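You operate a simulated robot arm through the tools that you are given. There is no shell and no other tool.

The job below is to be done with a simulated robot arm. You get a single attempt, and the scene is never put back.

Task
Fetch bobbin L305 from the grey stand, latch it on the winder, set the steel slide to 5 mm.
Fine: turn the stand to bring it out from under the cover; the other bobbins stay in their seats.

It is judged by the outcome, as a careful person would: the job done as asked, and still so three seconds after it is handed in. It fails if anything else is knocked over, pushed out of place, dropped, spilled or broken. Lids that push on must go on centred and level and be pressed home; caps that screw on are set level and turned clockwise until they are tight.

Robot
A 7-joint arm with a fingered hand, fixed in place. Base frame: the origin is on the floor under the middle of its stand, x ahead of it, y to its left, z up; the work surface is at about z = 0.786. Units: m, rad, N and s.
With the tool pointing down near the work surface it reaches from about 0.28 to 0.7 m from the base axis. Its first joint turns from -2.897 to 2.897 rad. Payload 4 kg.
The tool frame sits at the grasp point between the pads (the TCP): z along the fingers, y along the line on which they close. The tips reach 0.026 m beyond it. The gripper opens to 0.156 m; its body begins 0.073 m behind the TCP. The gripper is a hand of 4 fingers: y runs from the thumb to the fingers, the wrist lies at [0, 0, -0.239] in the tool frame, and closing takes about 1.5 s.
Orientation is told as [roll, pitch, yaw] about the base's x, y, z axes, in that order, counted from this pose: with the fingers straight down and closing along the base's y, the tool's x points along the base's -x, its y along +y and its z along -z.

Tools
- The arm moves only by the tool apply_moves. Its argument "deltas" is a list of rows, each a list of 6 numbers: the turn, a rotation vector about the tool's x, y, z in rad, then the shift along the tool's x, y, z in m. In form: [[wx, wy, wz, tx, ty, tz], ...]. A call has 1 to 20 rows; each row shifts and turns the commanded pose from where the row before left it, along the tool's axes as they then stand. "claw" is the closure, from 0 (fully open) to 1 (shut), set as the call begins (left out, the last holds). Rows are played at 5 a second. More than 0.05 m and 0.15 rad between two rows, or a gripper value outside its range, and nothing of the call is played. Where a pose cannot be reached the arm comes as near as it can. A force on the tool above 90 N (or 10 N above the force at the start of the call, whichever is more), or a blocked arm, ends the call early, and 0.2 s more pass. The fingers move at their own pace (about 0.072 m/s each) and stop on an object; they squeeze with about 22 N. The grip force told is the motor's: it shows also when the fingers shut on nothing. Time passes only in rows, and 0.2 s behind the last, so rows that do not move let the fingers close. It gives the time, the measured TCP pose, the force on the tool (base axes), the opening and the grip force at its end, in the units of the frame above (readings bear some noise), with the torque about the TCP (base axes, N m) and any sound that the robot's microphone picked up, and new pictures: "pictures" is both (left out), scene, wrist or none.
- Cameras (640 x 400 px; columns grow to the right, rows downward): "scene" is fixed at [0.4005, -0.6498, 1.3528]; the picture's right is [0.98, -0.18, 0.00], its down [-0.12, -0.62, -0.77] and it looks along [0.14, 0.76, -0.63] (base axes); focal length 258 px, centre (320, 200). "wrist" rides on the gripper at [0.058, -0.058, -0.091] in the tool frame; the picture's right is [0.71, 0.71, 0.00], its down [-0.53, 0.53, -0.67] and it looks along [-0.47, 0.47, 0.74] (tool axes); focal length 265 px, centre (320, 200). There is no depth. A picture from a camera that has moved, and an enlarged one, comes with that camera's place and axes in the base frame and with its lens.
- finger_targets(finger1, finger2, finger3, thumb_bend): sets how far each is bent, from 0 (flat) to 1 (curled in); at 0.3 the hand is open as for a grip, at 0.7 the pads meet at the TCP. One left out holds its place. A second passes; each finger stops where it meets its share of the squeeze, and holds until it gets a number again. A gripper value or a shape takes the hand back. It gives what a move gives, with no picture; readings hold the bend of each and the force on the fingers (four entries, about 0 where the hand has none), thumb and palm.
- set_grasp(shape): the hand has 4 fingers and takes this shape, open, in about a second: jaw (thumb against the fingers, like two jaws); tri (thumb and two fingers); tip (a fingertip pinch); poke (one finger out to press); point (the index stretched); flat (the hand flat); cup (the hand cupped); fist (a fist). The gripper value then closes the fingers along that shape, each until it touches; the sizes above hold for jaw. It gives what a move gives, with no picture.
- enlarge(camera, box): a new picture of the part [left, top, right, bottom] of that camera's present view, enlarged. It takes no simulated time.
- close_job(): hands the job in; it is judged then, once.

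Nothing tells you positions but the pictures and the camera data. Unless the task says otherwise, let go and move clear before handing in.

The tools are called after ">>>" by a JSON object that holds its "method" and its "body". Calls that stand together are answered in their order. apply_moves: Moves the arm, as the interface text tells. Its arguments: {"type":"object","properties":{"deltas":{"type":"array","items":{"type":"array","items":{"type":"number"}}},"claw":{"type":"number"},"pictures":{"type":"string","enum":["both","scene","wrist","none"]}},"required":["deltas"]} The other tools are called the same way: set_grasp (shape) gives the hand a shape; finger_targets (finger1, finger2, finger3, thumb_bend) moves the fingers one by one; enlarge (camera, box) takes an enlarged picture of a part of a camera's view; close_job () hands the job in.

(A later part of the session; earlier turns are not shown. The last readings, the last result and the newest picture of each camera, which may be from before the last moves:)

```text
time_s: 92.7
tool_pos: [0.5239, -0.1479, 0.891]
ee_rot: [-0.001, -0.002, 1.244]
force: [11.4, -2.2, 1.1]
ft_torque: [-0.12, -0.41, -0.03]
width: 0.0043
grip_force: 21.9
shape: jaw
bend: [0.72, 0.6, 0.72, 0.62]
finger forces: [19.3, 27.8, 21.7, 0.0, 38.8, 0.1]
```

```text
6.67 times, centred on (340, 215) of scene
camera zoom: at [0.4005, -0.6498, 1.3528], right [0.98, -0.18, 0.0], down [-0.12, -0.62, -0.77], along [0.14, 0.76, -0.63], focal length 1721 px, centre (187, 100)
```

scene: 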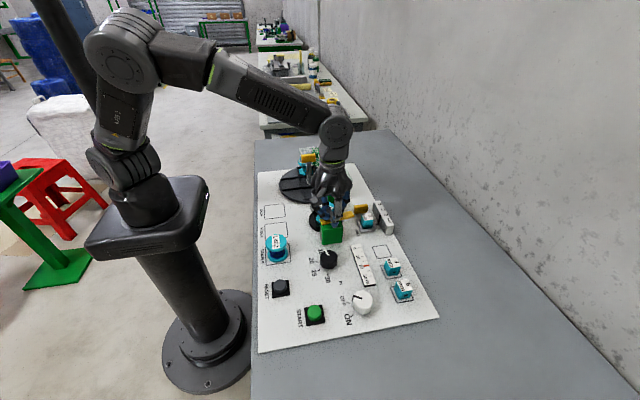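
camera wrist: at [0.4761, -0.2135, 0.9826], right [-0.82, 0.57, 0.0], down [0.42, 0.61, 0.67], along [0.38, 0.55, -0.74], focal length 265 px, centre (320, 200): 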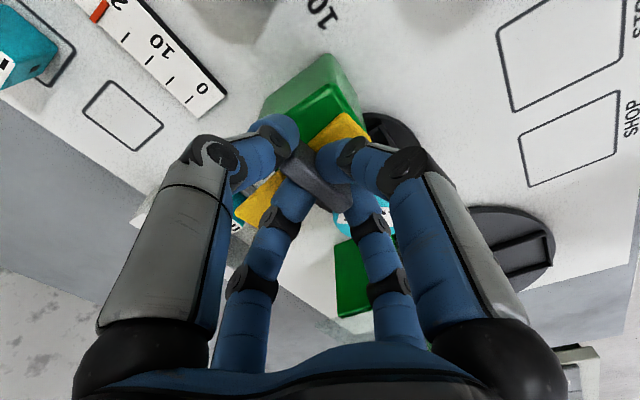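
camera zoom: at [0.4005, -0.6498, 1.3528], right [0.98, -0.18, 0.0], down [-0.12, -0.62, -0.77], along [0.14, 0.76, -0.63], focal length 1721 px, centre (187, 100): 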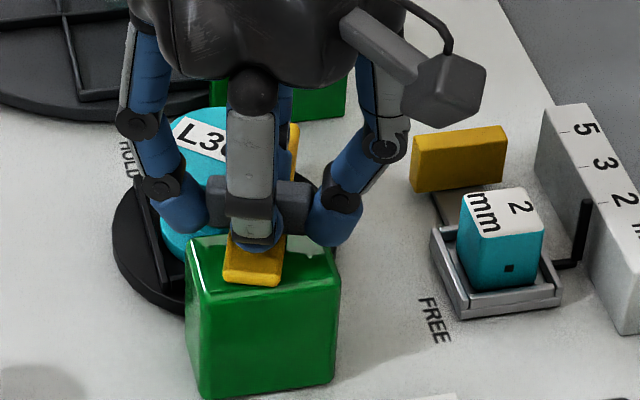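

>>> {"method": "apply_moves", "body": {"deltas": [[0, 0, -0.11, 0.0003, -0.0005, 0], [0, 0, -0.11, 0.0002, -0.0005, 0], [0, 0, -0.107, 0, 0, 0], [0, 0, 0, 0, 0, 0]]}}

>>> {"method": "enlarge", "body": {"camera": "scene", "box": [310, 185, 370, 245]}}

>>> {"method": "enlarge", "body": {"camera": "wrist", "box": [220, 60, 420, 260]}}

```text
time_s: 93.7
tool_pos: [0.5254, -0.1478, 0.8908]
ee_rot: [0.0, -0.002, 1.57]
force: [15.4, 7.5, -0.6]
ft_torque: [0.17, -0.53, -0.01]
width: 0.0046
grip_force: 21.8
shape: jaw
bend: [0.72, 0.6, 0.72, 0.62]
finger forces: [17.3, 26.6, 23.7, 0.1, 39.8, 0.0]
camera wrist: at [0.5824, -0.2053, 0.9816], right [-0.71, -0.71, 0.0], down [-0.53, 0.52, 0.67], along [-0.47, 0.47, -0.74], focal length 265 px, centre (320, 200)
```

scene: 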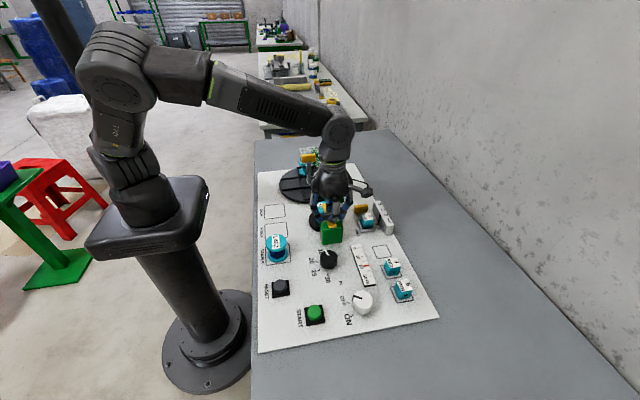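
wrist: 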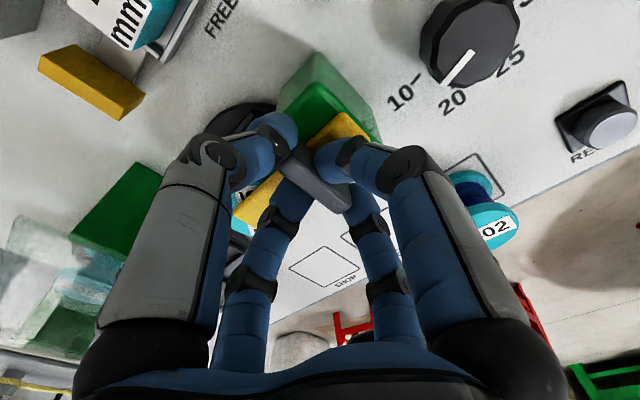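

```text
6.67 times, centred on (340, 215) of scene
camera zoom: at [0.4005, -0.6498, 1.3528], right [0.98, -0.18, 0.0], down [-0.12, -0.62, -0.77], along [0.14, 0.76, -0.63], focal length 1721 px, centre (187, 100)
```

zoom: 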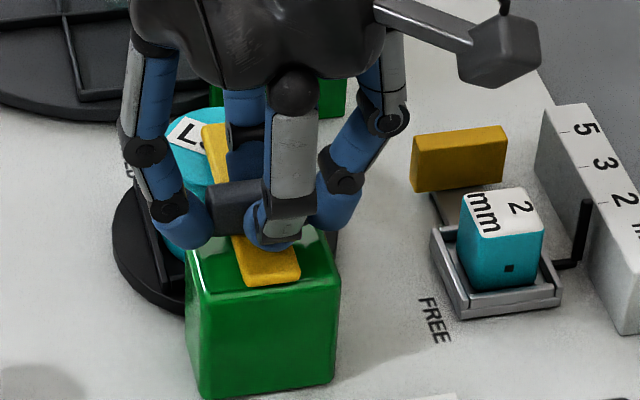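

```text
2.00 times, centred on (320, 160) of wrist
camera zoom: at [0.5824, -0.2053, 0.9816], right [-0.71, -0.71, 0.0], down [-0.53, 0.52, 0.67], along [-0.47, 0.47, -0.74], focal length 531 px, centre (320, 280)
```

zoom: 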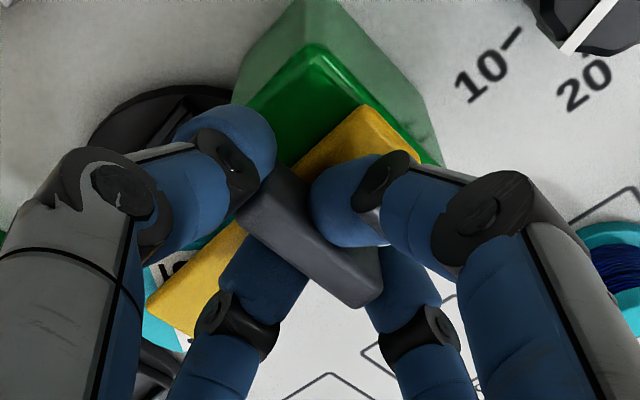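

The lever now points over the bobbin at 90°. I'll gently try a few more degrees to feel whether there is a stop at HOLD.

>>> {"method": "apply_moves", "body": {"deltas": [[0, 0, -0.04, 0, -0.001, 0], [0, 0, -0.04, 0, -0.0005, 0], [0, 0, 0, 0, 0, 0]], "pictures": "none"}}

>>> {"method": "enlarge", "body": {"camera": "scene", "box": [310, 185, 370, 245]}}

>>> {"method": "enlarge", "body": {"camera": "wrist", "box": [220, 60, 420, 260]}}

```text
time_s: 94.5
tool_pos: [0.5256, -0.1486, 0.8922]
ee_rot: [-0.001, -0.003, 1.649]
force: [6.5, 8.6, 2.8]
ft_torque: [0.2, -0.31, -0.15]
width: 0.0044
grip_force: 22.0
shape: jaw
bend: [0.72, 0.6, 0.64, 0.62]
finger forces: [15.8, 29.7, 25.9, 0.0, 36.0, 0.1]
```

```text
6.67 times, centred on (340, 215) of scene
camera zoom: at [0.4005, -0.6498, 1.3528], right [0.98, -0.18, 0.0], down [-0.12, -0.62, -0.77], along [0.14, 0.76, -0.63], focal length 1721 px, centre (187, 100)
```

zoom: 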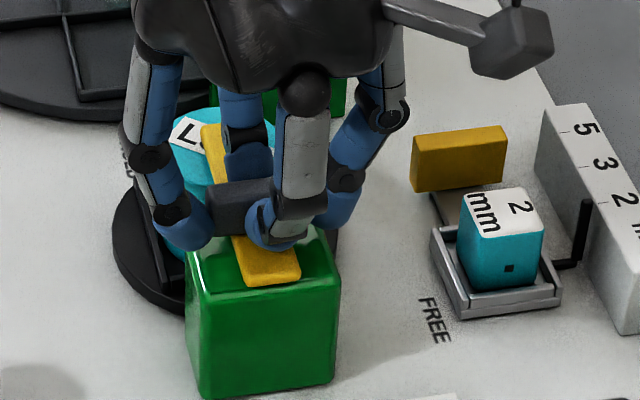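

```text
2.00 times, centred on (320, 160) of wrist
camera zoom: at [0.5875, -0.2018, 0.9814], right [-0.65, -0.76, 0.0], down [-0.56, 0.48, 0.67], along [-0.51, 0.44, -0.74], focal length 531 px, centre (320, 280)
```

zoom: 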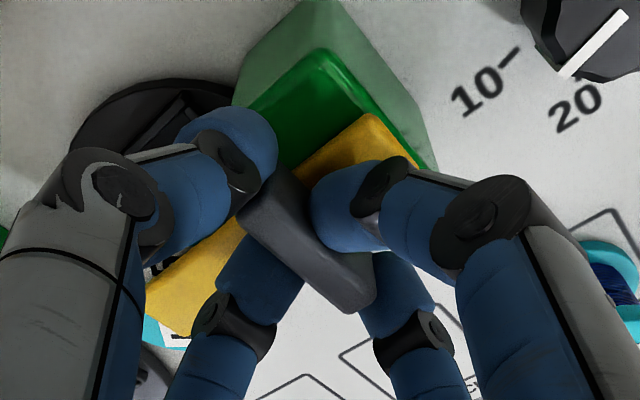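

The lever stayed put while the hand slipped slightly, so it is against its stop at HOLD over the bobbin. I'll open the hand and rise straight up.

>>> {"method": "apply_moves", "body": {"deltas": [[0, 0, 0, 0, 0, 0], [0, 0, 0, 0, 0, 0], [0, 0, 0, 0, 0, 0], [0, 0, 0, 0, 0, 0], [0, 0, 0, 0, 0, 0], [0, 0, 0, 0, 0, 0], [0, 0, 0, 0, 0, -0.02], [0, 0, 0, 0, 0, -0.04], [0, 0, 0, 0, 0, -0.04], [0, 0, 0, 0, 0, 0]], "claw": 0.0}}

>>> {"method": "enlarge", "body": {"camera": "scene", "box": [300, 185, 400, 255]}}

>>> {"method": "enlarge", "body": {"camera": "wrist", "box": [180, 0, 460, 220]}}

```text
time_s: 96.7
tool_pos: [0.5249, -0.1479, 0.9909]
ee_rot: [0.0, -0.001, 1.65]
force: [-0.2, 0.7, 0.4]
ft_torque: [-0.02, 0.01, -0.01]
width: 0.156
grip_force: 0.0
shape: jaw
bend: [0.3, 0.3, 0.3, 0.3]
finger forces: [0.0, 0.0, 0.0, 0.0, 0.0, 0.1]
camera wrist: at [0.5869, -0.2014, 1.0821], right [-0.65, -0.76, 0.0], down [-0.57, 0.48, 0.67], along [-0.51, 0.44, -0.74], focal length 265 px, centre (320, 200)
```

scene: 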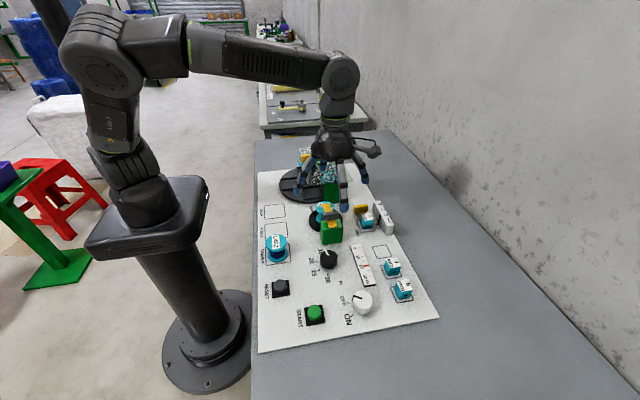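
wrist: 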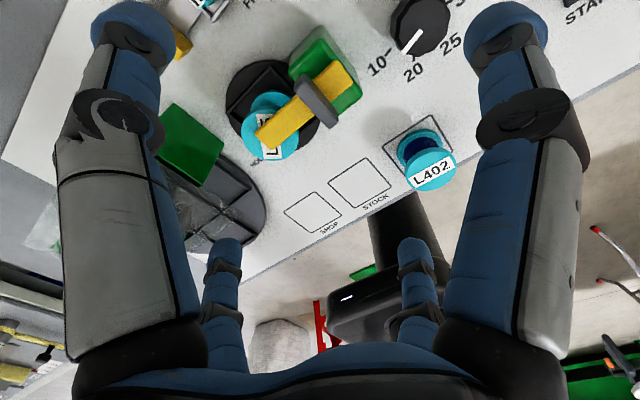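

```text
5.71 times, centred on (350, 220) of scene
camera zoom: at [0.4005, -0.6498, 1.3528], right [0.98, -0.18, 0.0], down [-0.12, -0.62, -0.77], along [0.14, 0.76, -0.63], focal length 1475 px, centre (149, 86)
```

zoom: 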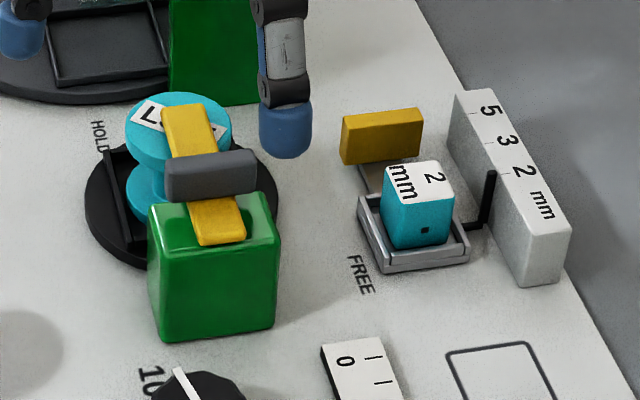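

```text
1.82 times, centred on (320, 110) of wrist
camera zoom: at [0.5869, -0.2014, 1.0821], right [-0.65, -0.76, 0.0], down [-0.57, 0.48, 0.67], along [-0.51, 0.44, -0.74], focal length 483 px, centre (320, 364)
```

zoom: 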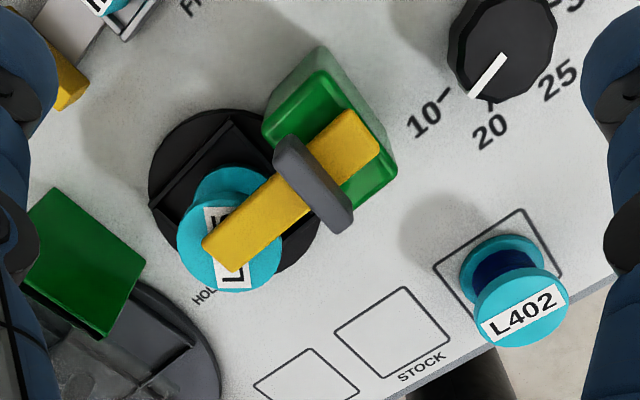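

The lever now lies at 90° straight over L305, so the bobbin is latched. Last is the slide. I'll take a reference close-up of its pointer and scale, then prepare a slim two-fingertip pusher with the other fingers curled away.

>>> {"method": "enlarge", "body": {"camera": "scene", "box": [350, 195, 400, 245]}}

>>> {"method": "apply_moves", "body": {"deltas": [[0, 0, 0.079, 0, 0, 0], [0, 0, 0, 0, -0.04, 0], [0, 0, 0, -0.018, -0.04, 0], [0, 0, 0, -0.036, -0.034, 0], [0, 0, 0, 0, 0, 0]], "pictures": "none"}}

>>> {"method": "finger_targets", "body": {"finger1": 1.0, "finger2": 0.7, "finger3": 1.0, "thumb_bend": 0.7}}

>>> {"method": "apply_moves", "body": {"deltas": [[0, 0, 0, 0, 0, 0], [0, 0, 0, 0, 0, 0]]}}

>>> {"method": "enlarge", "body": {"camera": "scene", "box": [310, 130, 410, 250]}}

```text
8.00 times, centred on (375, 220) of scene
camera zoom: at [0.4005, -0.6498, 1.3528], right [0.98, -0.18, 0.0], down [-0.12, -0.62, -0.77], along [0.14, 0.76, -0.63], focal length 2065 px, centre (-120, 40)
```

zoom: 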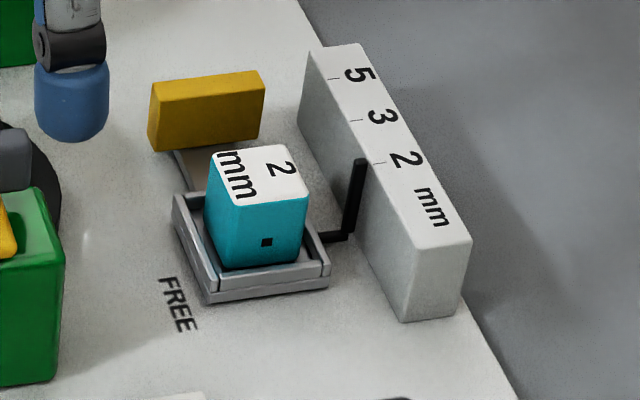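

```text
time_s: 97.9
tool_pos: [0.641, -0.0946, 0.988]
ee_rot: [0.001, -0.002, 1.571]
force: [0.0, 0.9, -0.7]
ft_torque: [0.0, -0.04, -0.03]
width: 0.1558
grip_force: 0.0
shape: jaw
bend: [0.3, 0.3, 0.3, 0.3]
finger forces: [0.1, 0.1, 0.0, 0.0, 0.1, 0.1]
```

```text
time_s: 98.9
tool_pos: [0.641, -0.0949, 0.9883]
ee_rot: [0.0, -0.003, 1.568]
force: [-0.2, -0.3, 0.1]
ft_torque: [-0.02, -0.02, 0.03]
width: 0.0
grip_force: 0.1
shape: fingers
bend: [0.73, 0.68, 0.73, 0.69]
finger forces: [0.0, 0.0, 0.0, 0.0, 0.0, 0.0]
```

```text
time_s: 99.5
tool_pos: [0.6411, -0.0948, 0.9886]
ee_rot: [0.0, -0.003, 1.571]
force: [-0.6, -0.3, -0.1]
ft_torque: [-0.03, 0.04, 0.0]
width: 0.0002
grip_force: 0.1
shape: fingers
bend: [0.73, 0.68, 0.73, 0.69]
finger forces: [0.1, 0.0, 0.0, 0.0, 0.1, 0.0]
camera wrist: at [0.6979, -0.1532, 1.0792], right [-0.71, -0.71, 0.0], down [-0.53, 0.53, 0.67], along [-0.47, 0.47, -0.74], focal length 265 px, centre (320, 200)
```

scene: 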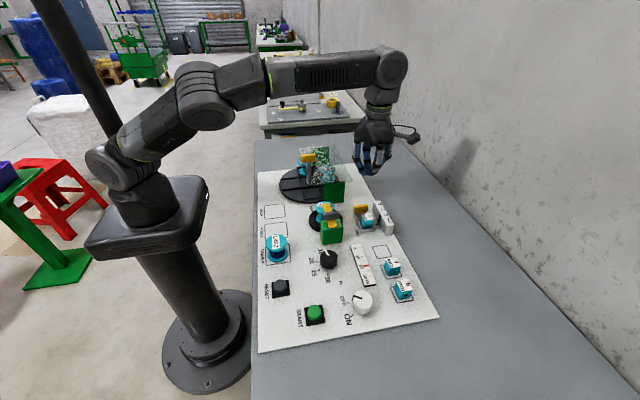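
wrist: 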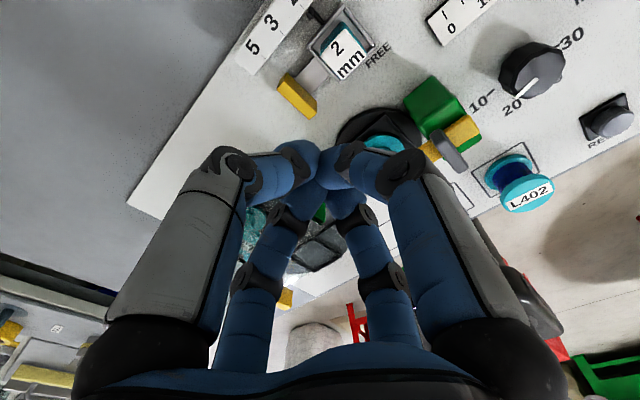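

```text
3.33 times, centred on (360, 190) of scene
camera zoom: at [0.4005, -0.6498, 1.3528], right [0.98, -0.18, 0.0], down [-0.12, -0.62, -0.77], along [0.14, 0.76, -0.63], focal length 860 px, centre (187, 233)
```

zoom: 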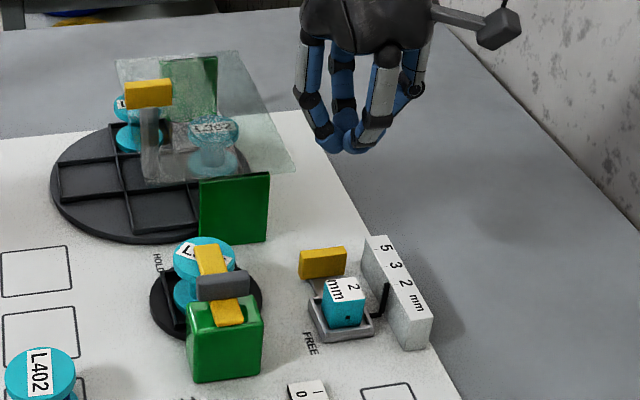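

Fingers 1 and 3 bumped into the other tips before curling fully. I'll redo it in order: open the pusher pair, curl 1 and 3, then close the pair.

>>> {"method": "finger_targets", "body": {"finger1": 0.6, "finger2": 0.45, "finger3": 0.6, "thumb_bend": 0.45}}

>>> {"method": "finger_targets", "body": {"finger1": 1.0, "finger3": 1.0}}

>>> {"method": "finger_targets", "body": {"finger2": 0.7, "thumb_bend": 0.7}}

>>> {"method": "apply_moves", "body": {"deltas": [[0, 0, 0, 0, 0, 0]]}}

>>> {"method": "enlarge", "body": {"camera": "scene", "box": [340, 120, 420, 190]}}

>>> {"method": "enlarge", "body": {"camera": "wrist", "box": [200, 80, 440, 280]}}

```text
time_s: 100.5
tool_pos: [0.6402, -0.0955, 0.9883]
ee_rot: [0.0, -0.002, 1.57]
force: [0.7, 0.1, 0.1]
ft_torque: [-0.02, 0.01, 0.0]
width: 0.0478
grip_force: 0.2
shape: fingers
bend: [0.6, 0.45, 0.6, 0.45]
finger forces: [0.0, 0.1, 0.1, 0.0, 0.0, 0.0]
```

```text
time_s: 101.5
tool_pos: [0.6408, -0.0953, 0.9879]
ee_rot: [-0.001, -0.003, 1.569]
force: [0.5, 0.2, 0.6]
ft_torque: [0.02, 0.01, 0.0]
width: 0.0428
grip_force: 0.1
shape: fingers
bend: [0.74, 0.45, 0.74, 0.45]
finger forces: [0.0, 0.0, 0.1, 0.0, 0.0, 0.1]
```

```text
time_s: 102.5
tool_pos: [0.6419, -0.095, 0.9876]
ee_rot: [0.001, -0.003, 1.569]
force: [-0.4, 0.4, -0.2]
ft_torque: [0.02, -0.03, 0.02]
width: 0.0001
grip_force: 0.1
shape: fingers
bend: [0.74, 0.68, 0.74, 0.69]
finger forces: [0.1, 0.0, 0.0, 0.1, 0.1, 0.1]
```

```text
time_s: 102.9
tool_pos: [0.6404, -0.0951, 0.9885]
ee_rot: [0.0, -0.003, 1.568]
force: [0.3, -0.7, 0.3]
ft_torque: [0.01, 0.0, 0.0]
width: 0.0
grip_force: 0.1
shape: fingers
bend: [0.74, 0.68, 0.74, 0.69]
finger forces: [0.0, 0.0, 0.0, 0.0, 0.0, 0.0]
camera wrist: at [0.6979, -0.1532, 1.0792], right [-0.71, -0.71, 0.0], down [-0.53, 0.53, 0.67], along [-0.47, 0.47, -0.74], focal length 265 px, centre (320, 200)
```

scene: 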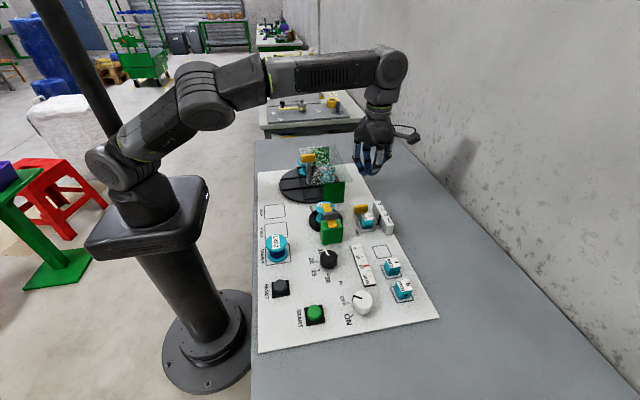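
wrist: 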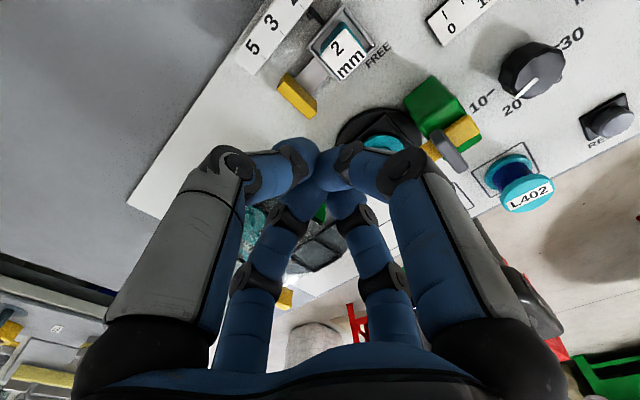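

```text
5.71 times, centred on (380, 155) of scene
camera zoom: at [0.4005, -0.6498, 1.3528], right [0.98, -0.18, 0.0], down [-0.12, -0.62, -0.77], along [0.14, 0.76, -0.63], focal length 1475 px, centre (-23, 457)
```

zoom: 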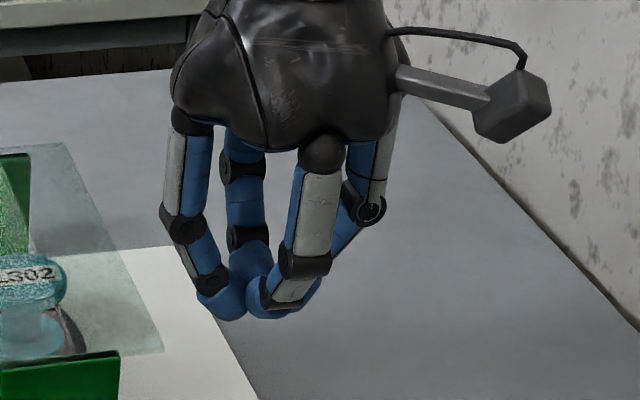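

```text
2.00 times, centred on (320, 180) of wrist
camera zoom: at [0.6979, -0.1532, 1.0792], right [-0.71, -0.71, 0.0], down [-0.53, 0.53, 0.67], along [-0.47, 0.47, -0.74], focal length 531 px, centre (320, 240)
```

zoom: 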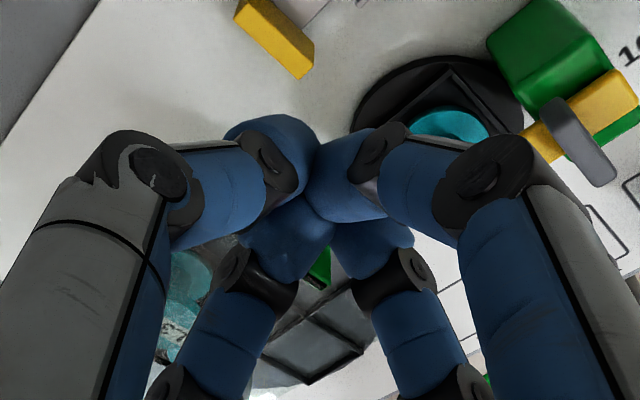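

Fingers 1 and 3 stop when their tips meet, but the poke shape curled them fully earlier. I'll take the poke shape and then extend only finger 2 as the pusher.

>>> {"method": "set_grasp", "body": {"shape": "poke"}}

>>> {"method": "finger_targets", "body": {"finger2": 0.6}}

>>> {"method": "apply_moves", "body": {"deltas": [[0, 0, 0, 0, 0, 0]], "pictures": "wrist"}}

>>> {"method": "enlarge", "body": {"camera": "scene", "box": [340, 120, 420, 190]}}

```text
time_s: 103.8
tool_pos: [0.6406, -0.0954, 0.9884]
ee_rot: [0.0, -0.001, 1.569]
force: [0.6, 1.0, -0.7]
ft_torque: [0.01, 0.02, -0.04]
width: 0.0
grip_force: 0.1
shape: poke
bend: [1.0, 1.0, 1.0, 0.91]
finger forces: [0.1, 0.0, 0.0, 0.0, 0.0, 0.0]
```

```text
time_s: 104.8
tool_pos: [0.64, -0.095, 0.9866]
ee_rot: [0.0, -0.002, 1.569]
force: [-0.1, -0.3, -0.5]
ft_torque: [0.02, -0.01, 0.03]
width: 0.0296
grip_force: 0.1
shape: fingers
bend: [1.0, 0.6, 1.0, 0.91]
finger forces: [0.0, 0.1, 0.0, 0.0, 0.0, 0.1]
```

```text
time_s: 105.2
tool_pos: [0.6392, -0.0951, 0.9878]
ee_rot: [0.0, -0.003, 1.568]
force: [0.0, 1.0, 0.1]
ft_torque: [0.01, -0.02, -0.01]
width: 0.0298
grip_force: 0.1
shape: fingers
bend: [1.0, 0.6, 1.0, 0.91]
finger forces: [0.0, 0.0, 0.0, 0.0, 0.1, 0.0]
camera wrist: at [0.6979, -0.1532, 1.0792], right [-0.71, -0.71, 0.0], down [-0.53, 0.53, 0.67], along [-0.47, 0.47, -0.74], focal length 265 px, centre (320, 200)
```

wrist: 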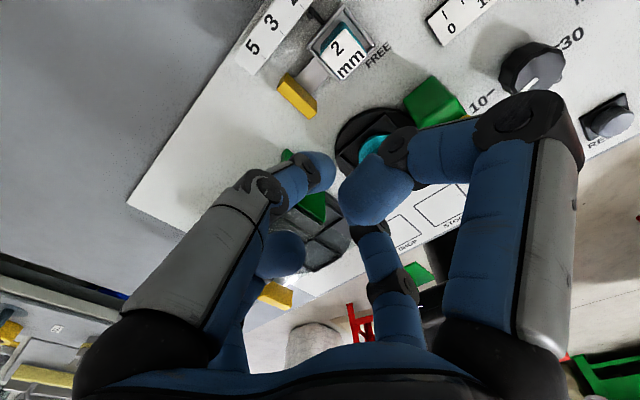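

```text
5.71 times, centred on (380, 155) of scene
camera zoom: at [0.4005, -0.6498, 1.3528], right [0.98, -0.18, 0.0], down [-0.12, -0.62, -0.77], along [0.14, 0.76, -0.63], focal length 1475 px, centre (-23, 457)
```

zoom: 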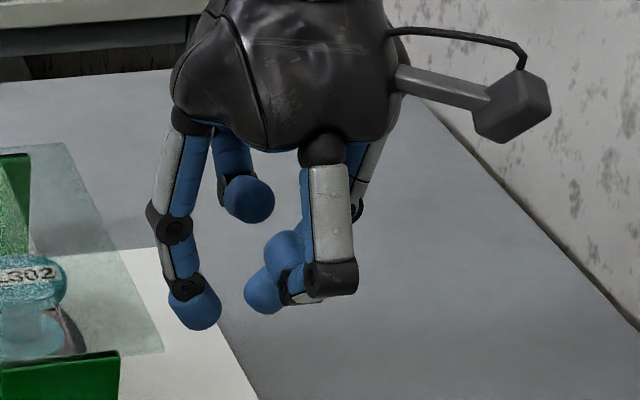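

Finger 2 and the thumb tip now hang lowest, with the other fingers curled well above. I'll measure the handle and gap from this view before lowering.

>>> {"method": "enlarge", "body": {"camera": "wrist", "box": [220, 0, 400, 130]}}

```text
3.08 times, centred on (310, 65) of wrist
camera zoom: at [0.6979, -0.1532, 1.0792], right [-0.71, -0.71, 0.0], down [-0.53, 0.53, 0.67], along [-0.47, 0.47, -0.74], focal length 817 px, centre (351, 615)
```

zoom: 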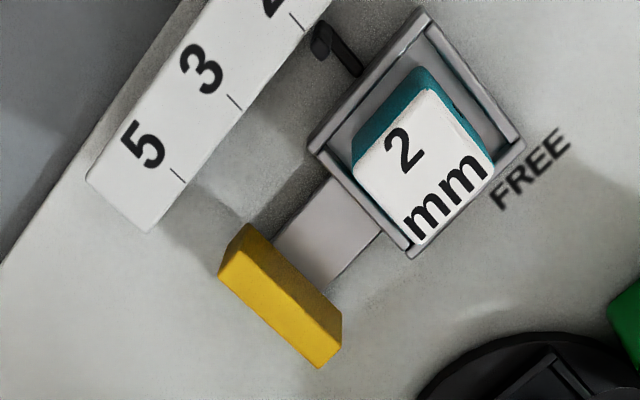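

The handle spans about x 0.62–0.66 with its near face at y≈-0.078, and there is a clear gap in front of it. I'll come down to just above the handle first and check.

>>> {"method": "apply_moves", "body": {"deltas": [[0, 0, 0, -0.0003, -0.0039, 0.034], [0, 0, 0, -0.0003, -0.0039, 0.034], [0, 0, 0, -0.0003, -0.0039, 0.034], [0, 0, 0, 0, 0, 0]]}}

>>> {"method": "enlarge", "body": {"camera": "scene", "box": [340, 180, 410, 245]}}

>>> {"method": "enlarge", "body": {"camera": "wrist", "box": [200, 20, 440, 240]}}

```text
time_s: 106.2
tool_pos: [0.6492, -0.0937, 0.887]
ee_rot: [0.0, -0.001, 1.57]
force: [-0.3, 0.1, 0.6]
ft_torque: [-0.02, -0.02, 0.01]
width: 0.0299
grip_force: 0.1
shape: fingers
bend: [1.0, 0.6, 1.0, 0.91]
finger forces: [0.1, 0.0, 0.0, 0.0, 0.0, 0.0]
camera wrist: at [0.7077, -0.151, 0.9783], right [-0.71, -0.71, 0.0], down [-0.53, 0.53, 0.67], along [-0.47, 0.47, -0.74], focal length 265 px, centre (320, 200)
```

scene: 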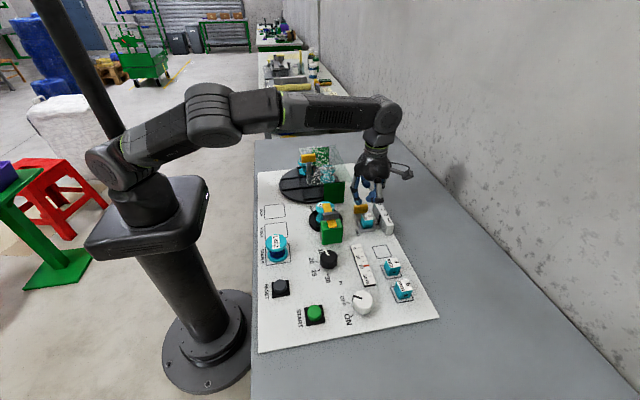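
wrist: 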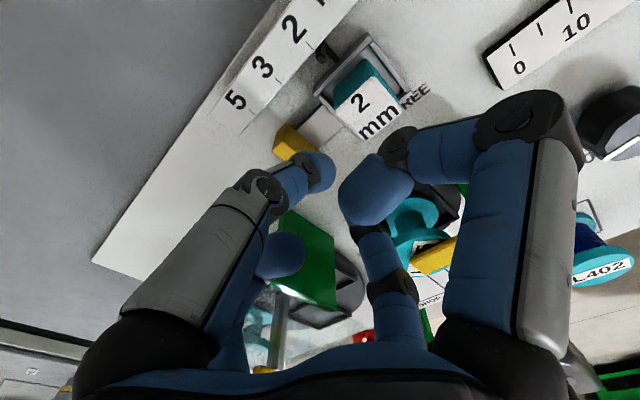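

```text
6.15 times, centred on (375, 212) of scene
camera zoom: at [0.4005, -0.6498, 1.3528], right [0.98, -0.18, 0.0], down [-0.12, -0.62, -0.77], along [0.14, 0.76, -0.63], focal length 1588 px, centre (-18, 123)
```

zoom: 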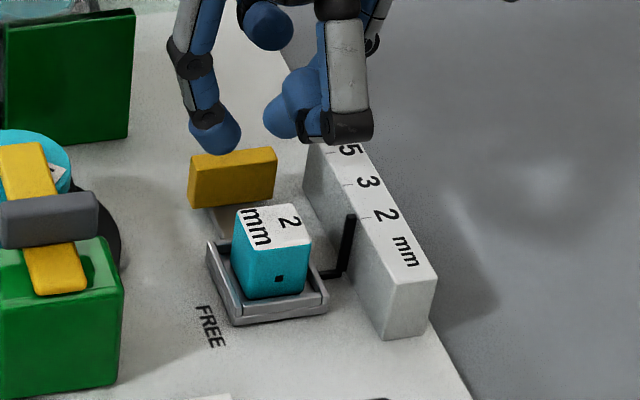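

```text
1.82 times, centred on (320, 130) of wrist
camera zoom: at [0.7077, -0.151, 0.9783], right [-0.71, -0.71, 0.0], down [-0.53, 0.53, 0.67], along [-0.47, 0.47, -0.74], focal length 483 px, centre (320, 327)
```

zoom: 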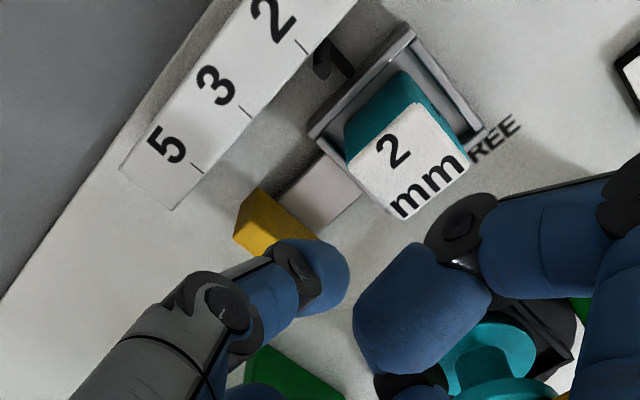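

The tips line up with the handle's span in the scene view. I'll shift 5 mm toward -x and lower in front of the handle's near face.

>>> {"method": "apply_moves", "body": {"deltas": [[0, 0, 0, 0.0005, 0.0025, 0.015], [0, 0, 0, 0.0005, 0.0022, 0.012], [0, 0, 0, 0, 0, 0.008], [0, 0, 0, 0, 0, 0]], "pictures": "wrist"}}

>>> {"method": "enlarge", "body": {"camera": "scene", "box": [340, 180, 410, 245]}}

>>> {"method": "enlarge", "body": {"camera": "wrist", "box": [200, 20, 440, 240]}}

```text
time_s: 107.2
tool_pos: [0.6465, -0.0941, 0.8527]
ee_rot: [0.0, -0.001, 1.569]
force: [0.2, 0.1, -0.1]
ft_torque: [0.03, -0.03, 0.02]
width: 0.0298
grip_force: 0.1
shape: fingers
bend: [1.0, 0.6, 1.0, 0.91]
finger forces: [0.0, 0.0, 0.1, 0.0, 0.0, 0.0]
camera wrist: at [0.704, -0.152, 0.9443], right [-0.71, -0.71, 0.0], down [-0.53, 0.53, 0.67], along [-0.47, 0.47, -0.74], focal length 265 px, centre (320, 200)
```

wrist: 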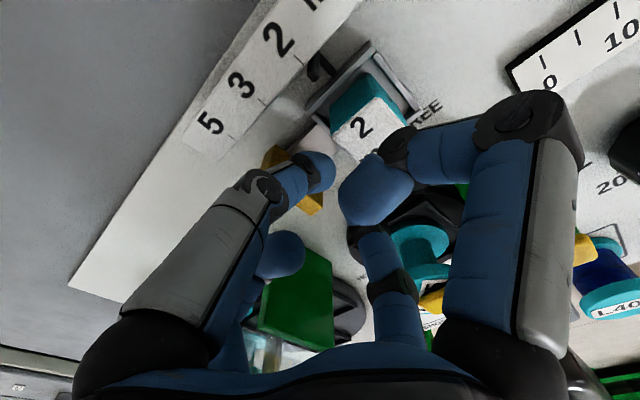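

```text
6.15 times, centred on (375, 212) of scene
camera zoom: at [0.4005, -0.6498, 1.3528], right [0.98, -0.18, 0.0], down [-0.12, -0.62, -0.77], along [0.14, 0.76, -0.63], focal length 1588 px, centre (-18, 123)
```

zoom: 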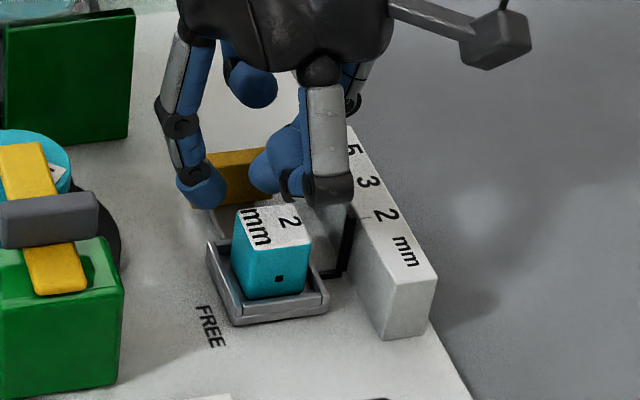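

```text
1.82 times, centred on (320, 130) of wrist
camera zoom: at [0.704, -0.152, 0.9443], right [-0.71, -0.71, 0.0], down [-0.53, 0.53, 0.67], along [-0.47, 0.47, -0.74], focal length 483 px, centre (320, 327)
```

zoom: 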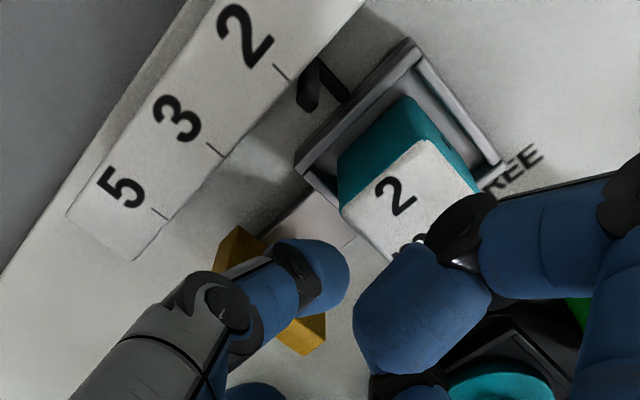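

Both tips sit in front of the handle without contact. I'll push in +y, 30 mm first, and then check how the slide follows.

>>> {"method": "apply_moves", "body": {"deltas": [[0, 0, 0, -0.005, 0, 0], [0, 0, 0, -0.005, 0, 0], [0, 0, 0, -0.005, 0, 0], [0, 0, 0, -0.005, 0, 0], [0, 0, 0, -0.005, 0, 0], [0, 0, 0, -0.005, 0, 0], [0, 0, 0, 0, 0, 0]], "pictures": "none"}}

>>> {"method": "enlarge", "body": {"camera": "scene", "box": [340, 180, 410, 245]}}

>>> {"method": "enlarge", "body": {"camera": "wrist", "box": [200, 0, 440, 220]}}

```text
time_s: 108.8
tool_pos: [0.6474, -0.0641, 0.8545]
ee_rot: [0.0, -0.002, 1.568]
force: [0.1, 0.4, 0.4]
ft_torque: [-0.01, 0.01, 0.0]
width: 0.0298
grip_force: 0.2
shape: fingers
bend: [1.0, 0.6, 1.0, 0.91]
finger forces: [0.0, 0.4, 0.0, 0.0, 0.0, 0.0]
```

```text
6.15 times, centred on (375, 212) of scene
camera zoom: at [0.4005, -0.6498, 1.3528], right [0.98, -0.18, 0.0], down [-0.12, -0.62, -0.77], along [0.14, 0.76, -0.63], focal length 1588 px, centre (-18, 123)
```

zoom: 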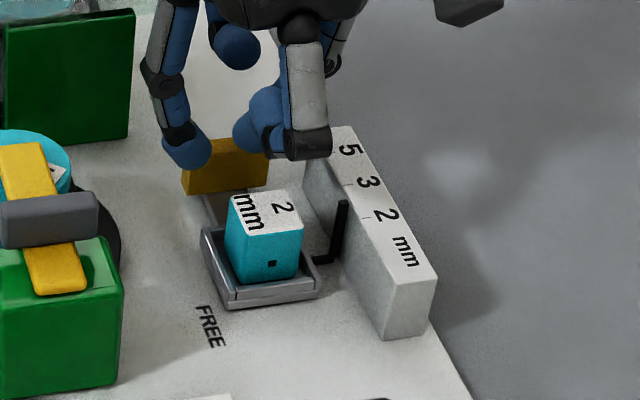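

```text
1.82 times, centred on (320, 110) of wrist
camera zoom: at [0.705, -0.1223, 0.9455], right [-0.71, -0.71, 0.0], down [-0.53, 0.53, 0.67], along [-0.47, 0.47, -0.74], focal length 483 px, centre (320, 364)
```

zoom: 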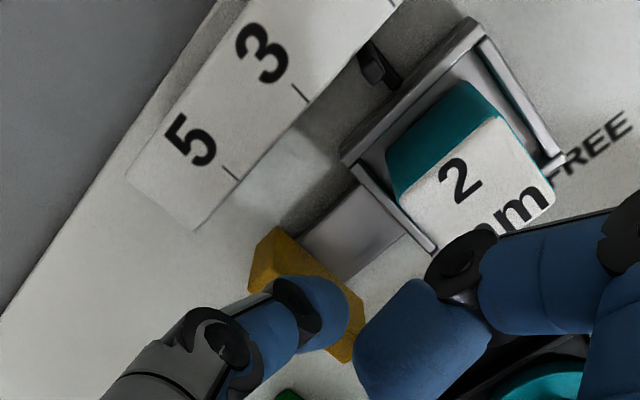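

The slide follows, now about a quarter of the way. I'll push another 30 mm and re-measure.

>>> {"method": "apply_moves", "body": {"deltas": [[0, 0, 0, -0.005, 0, 0], [0, 0, 0, -0.005, 0, 0], [0, 0, 0, -0.005, 0, 0], [0, 0, 0, -0.005, 0, 0], [0, 0, 0, -0.005, 0, 0], [0, 0, 0, -0.005, 0, 0], [0, 0, 0, 0, 0, 0]], "pictures": "none"}}

>>> {"method": "enlarge", "body": {"camera": "scene", "box": [350, 195, 400, 245]}}

>>> {"method": "enlarge", "body": {"camera": "wrist", "box": [200, 0, 440, 220]}}

```text
time_s: 110.4
tool_pos: [0.647, -0.0348, 0.8537]
ee_rot: [0.001, -0.003, 1.569]
force: [0.1, 0.0, -0.1]
ft_torque: [0.02, -0.05, 0.02]
width: 0.0297
grip_force: 0.1
shape: fingers
bend: [1.0, 0.6, 1.0, 0.91]
finger forces: [0.0, 0.0, 0.0, 0.0, 0.0, 0.1]
```

```text
8.00 times, centred on (375, 220) of scene
camera zoom: at [0.4005, -0.6498, 1.3528], right [0.98, -0.18, 0.0], down [-0.12, -0.62, -0.77], along [0.14, 0.76, -0.63], focal length 2065 px, centre (-120, 40)
```

zoom: 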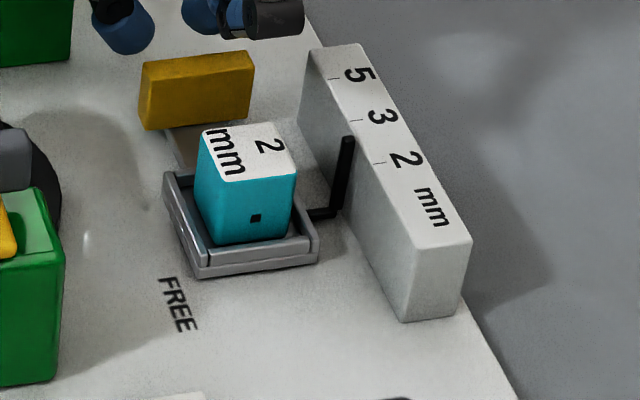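

```text
1.82 times, centred on (320, 110) of wrist
camera zoom: at [0.704, -0.0928, 0.9445], right [-0.71, -0.71, 0.0], down [-0.53, 0.53, 0.67], along [-0.47, 0.47, -0.74], focal length 483 px, centre (320, 364)
```

zoom: 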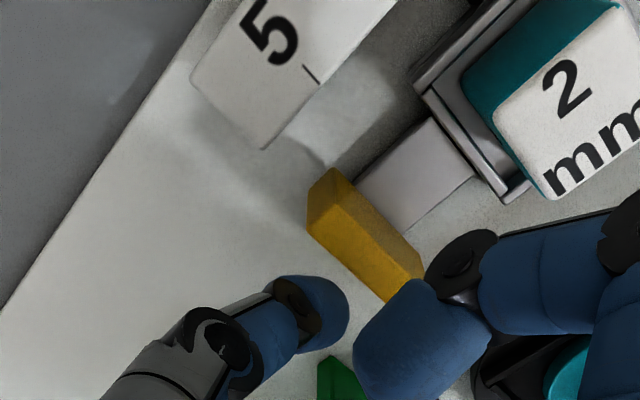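

The tips rode over the handle; it is lower than I judged (top about 0.815), and the slide has only moved part way. I'll rise, use only finger 2 as the pusher at the handle's centre with the thumb fully curled, and come back in front of the handle lower down.

>>> {"method": "apply_moves", "body": {"deltas": [[0, 0, 0, 0, 0, -0.025], [0, 0, 0, 0, 0, -0.025], [0, 0, 0, 0, 0, 0]], "pictures": "none"}}

>>> {"method": "finger_targets", "body": {"thumb_bend": 1.0}}

>>> {"method": "apply_moves", "body": {"deltas": [[0, 0, 0, 0.02, -0.012, 0], [0, 0, 0, 0.02, -0.012, 0], [0, 0, 0, 0, 0, 0]]}}

>>> {"method": "enlarge", "body": {"camera": "scene", "box": [340, 170, 420, 245]}}

>>> {"method": "enlarge", "body": {"camera": "wrist", "box": [200, 0, 440, 220]}}

```text
time_s: 111.2
tool_pos: [0.6436, -0.0351, 0.9025]
ee_rot: [0.0, -0.002, 1.569]
force: [-0.3, -0.1, -0.7]
ft_torque: [0.02, 0.01, 0.04]
width: 0.0295
grip_force: 0.1
shape: fingers
bend: [1.0, 0.6, 1.0, 0.91]
finger forces: [0.0, 0.1, 0.0, 0.0, 0.0, 0.1]
```

```text
time_s: 112.2
tool_pos: [0.6449, -0.0345, 0.9038]
ee_rot: [0.001, -0.002, 1.57]
force: [-0.2, -0.5, -0.1]
ft_torque: [0.05, -0.01, 0.0]
width: 0.0218
grip_force: 0.2
shape: fingers
bend: [1.0, 0.6, 1.0, 1.0]
finger forces: [0.1, 0.1, 0.0, 0.1, 0.0, 0.0]
```

```text
time_s: 113.0
tool_pos: [0.6702, -0.0752, 0.9038]
ee_rot: [0.0, 0.0, 1.57]
force: [0.0, -0.2, -0.9]
ft_torque: [0.0, 0.02, -0.01]
width: 0.0217
grip_force: 0.1
shape: fingers
bend: [1.0, 0.6, 1.0, 1.0]
finger forces: [0.1, 0.2, 0.0, 0.1, 0.0, 0.0]
camera wrist: at [0.7288, -0.1326, 0.9941], right [-0.71, -0.71, 0.0], down [-0.53, 0.53, 0.67], along [-0.47, 0.47, -0.74], focal length 265 px, centre (320, 200)
```

scene: 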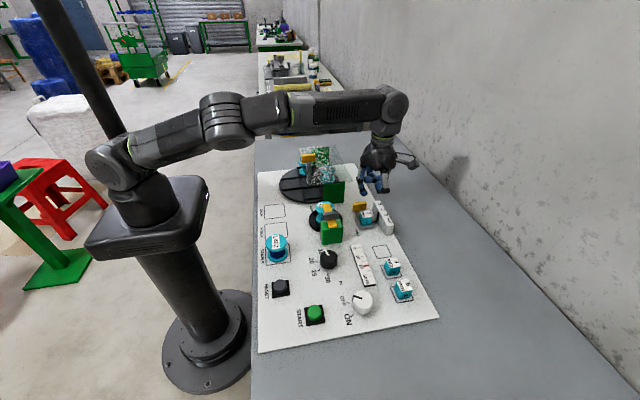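
wrist: 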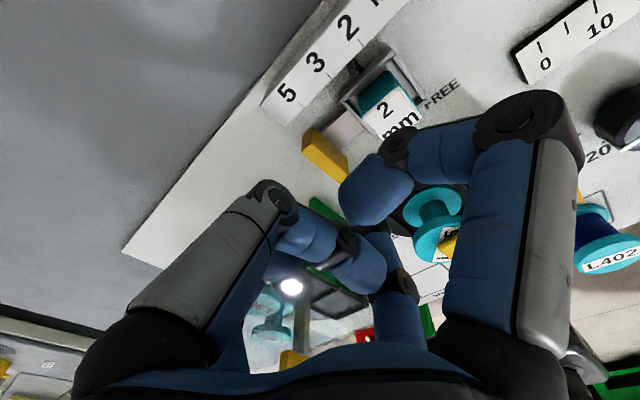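

```text
5.33 times, centred on (380, 208) of scene
camera zoom: at [0.4005, -0.6498, 1.3528], right [0.98, -0.18, 0.0], down [-0.12, -0.62, -0.77], along [0.14, 0.76, -0.63], focal length 1376 px, centre (0, 160)
```

zoom: 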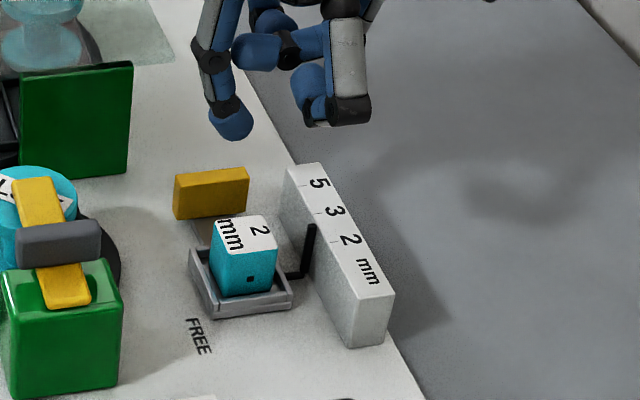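

```text
1.82 times, centred on (320, 110) of wrist
camera zoom: at [0.7288, -0.1326, 0.9941], right [-0.71, -0.71, 0.0], down [-0.53, 0.53, 0.67], along [-0.47, 0.47, -0.74], focal length 483 px, centre (320, 364)
```

zoom: 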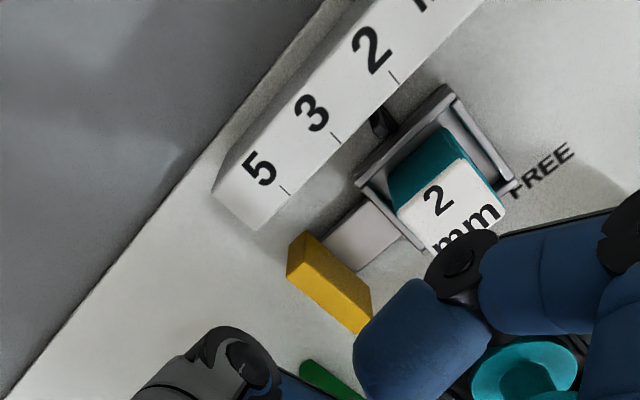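

>>> {"method": "enlarge", "body": {"camera": "wrist", "box": [280, 90, 370, 190]}}

>>> {"method": "enlarge", "body": {"camera": "scene", "box": [365, 195, 395, 225]}}

```text
4.00 times, centred on (325, 140) of wrist
camera zoom: at [0.7288, -0.1326, 0.9941], right [-0.71, -0.71, 0.0], down [-0.53, 0.53, 0.67], along [-0.47, 0.47, -0.74], focal length 1062 px, centre (300, 440)
```

zoom: 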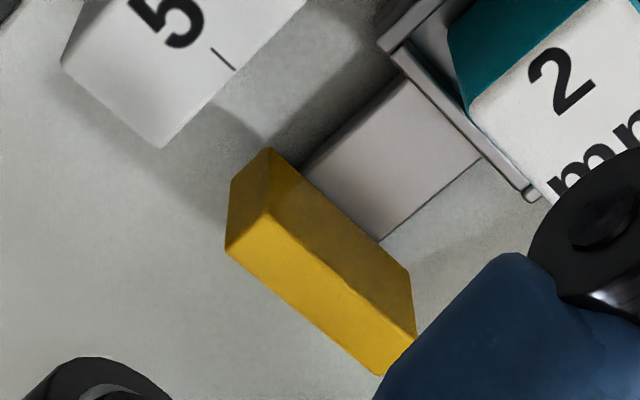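

```text
13.33 times, centred on (380, 210) of scene
camera zoom: at [0.4005, -0.6498, 1.3528], right [0.98, -0.18, 0.0], down [-0.12, -0.62, -0.77], along [0.14, 0.76, -0.63], focal length 3441 px, centre (-480, 67)
```

zoom: 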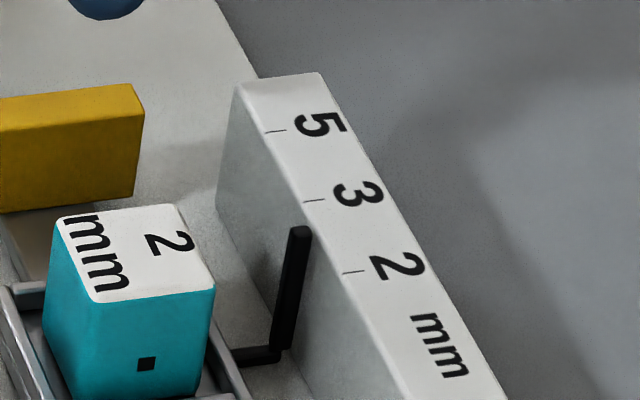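

The handle now measures x 0.624–0.662, near face y≈-0.0585, top z≈0.82, and the slide still needs about 35 mm. I'll lower finger 2 well below the handle's top, just in front of it.

>>> {"method": "apply_moves", "body": {"deltas": [[0, 0, 0, 0, 0, 0.025], [0, 0, 0, 0, 0, 0.025], [0, 0, 0, 0, 0, 0.01], [0, 0, 0, 0, 0, 0]], "pictures": "none"}}

>>> {"method": "apply_moves", "body": {"deltas": [[0, 0, 0, 0, 0, 0.005], [0, 0, 0, 0, 0, 0]], "pictures": "wrist"}}

>>> {"method": "enlarge", "body": {"camera": "scene", "box": [340, 180, 410, 245]}}

>>> {"method": "enlarge", "body": {"camera": "wrist", "box": [220, 40, 420, 220]}}

```text
time_s: 114.0
tool_pos: [0.6712, -0.0734, 0.8439]
ee_rot: [0.001, -0.003, 1.569]
force: [-0.7, 0.8, 0.4]
ft_torque: [0.01, -0.03, -0.01]
width: 0.0221
grip_force: 0.0
shape: fingers
bend: [1.0, 0.6, 1.0, 1.0]
finger forces: [0.1, 0.1, 0.1, 0.1, 0.1, 0.1]
```

```text
time_s: 114.6
tool_pos: [0.6721, -0.0727, 0.8384]
ee_rot: [0.0, -0.001, 1.57]
force: [-0.4, -0.2, 0.6]
ft_torque: [0.01, -0.01, -0.01]
width: 0.0217
grip_force: 0.1
shape: fingers
bend: [1.0, 0.6, 1.0, 1.0]
finger forces: [0.0, 0.0, 0.0, 0.0, 0.1, 0.0]
camera wrist: at [0.7293, -0.1316, 0.9298], right [-0.71, -0.71, 0.0], down [-0.53, 0.53, 0.67], along [-0.47, 0.47, -0.74], focal length 265 px, centre (320, 200)
```

wrist: 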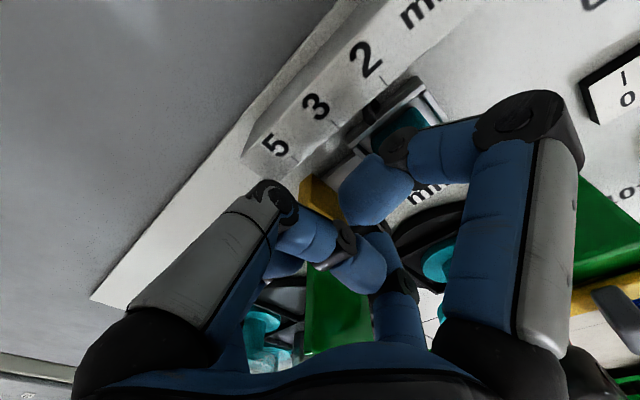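

```text
6.15 times, centred on (375, 212) of scene
camera zoom: at [0.4005, -0.6498, 1.3528], right [0.98, -0.18, 0.0], down [-0.12, -0.62, -0.77], along [0.14, 0.76, -0.63], focal length 1588 px, centre (-18, 123)
```

zoom: 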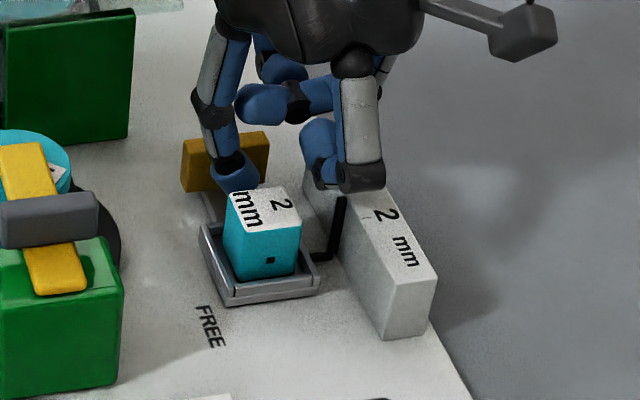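

```text
2.22 times, centred on (320, 130) of wrist
camera zoom: at [0.7293, -0.1316, 0.9298], right [-0.71, -0.71, 0.0], down [-0.53, 0.53, 0.67], along [-0.47, 0.47, -0.74], focal length 590 px, centre (320, 356)
```

zoom: 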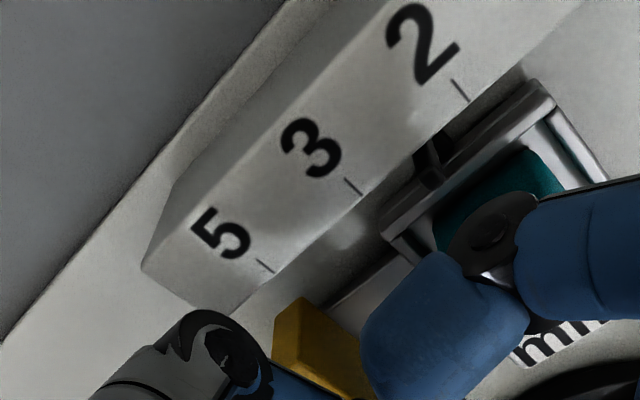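

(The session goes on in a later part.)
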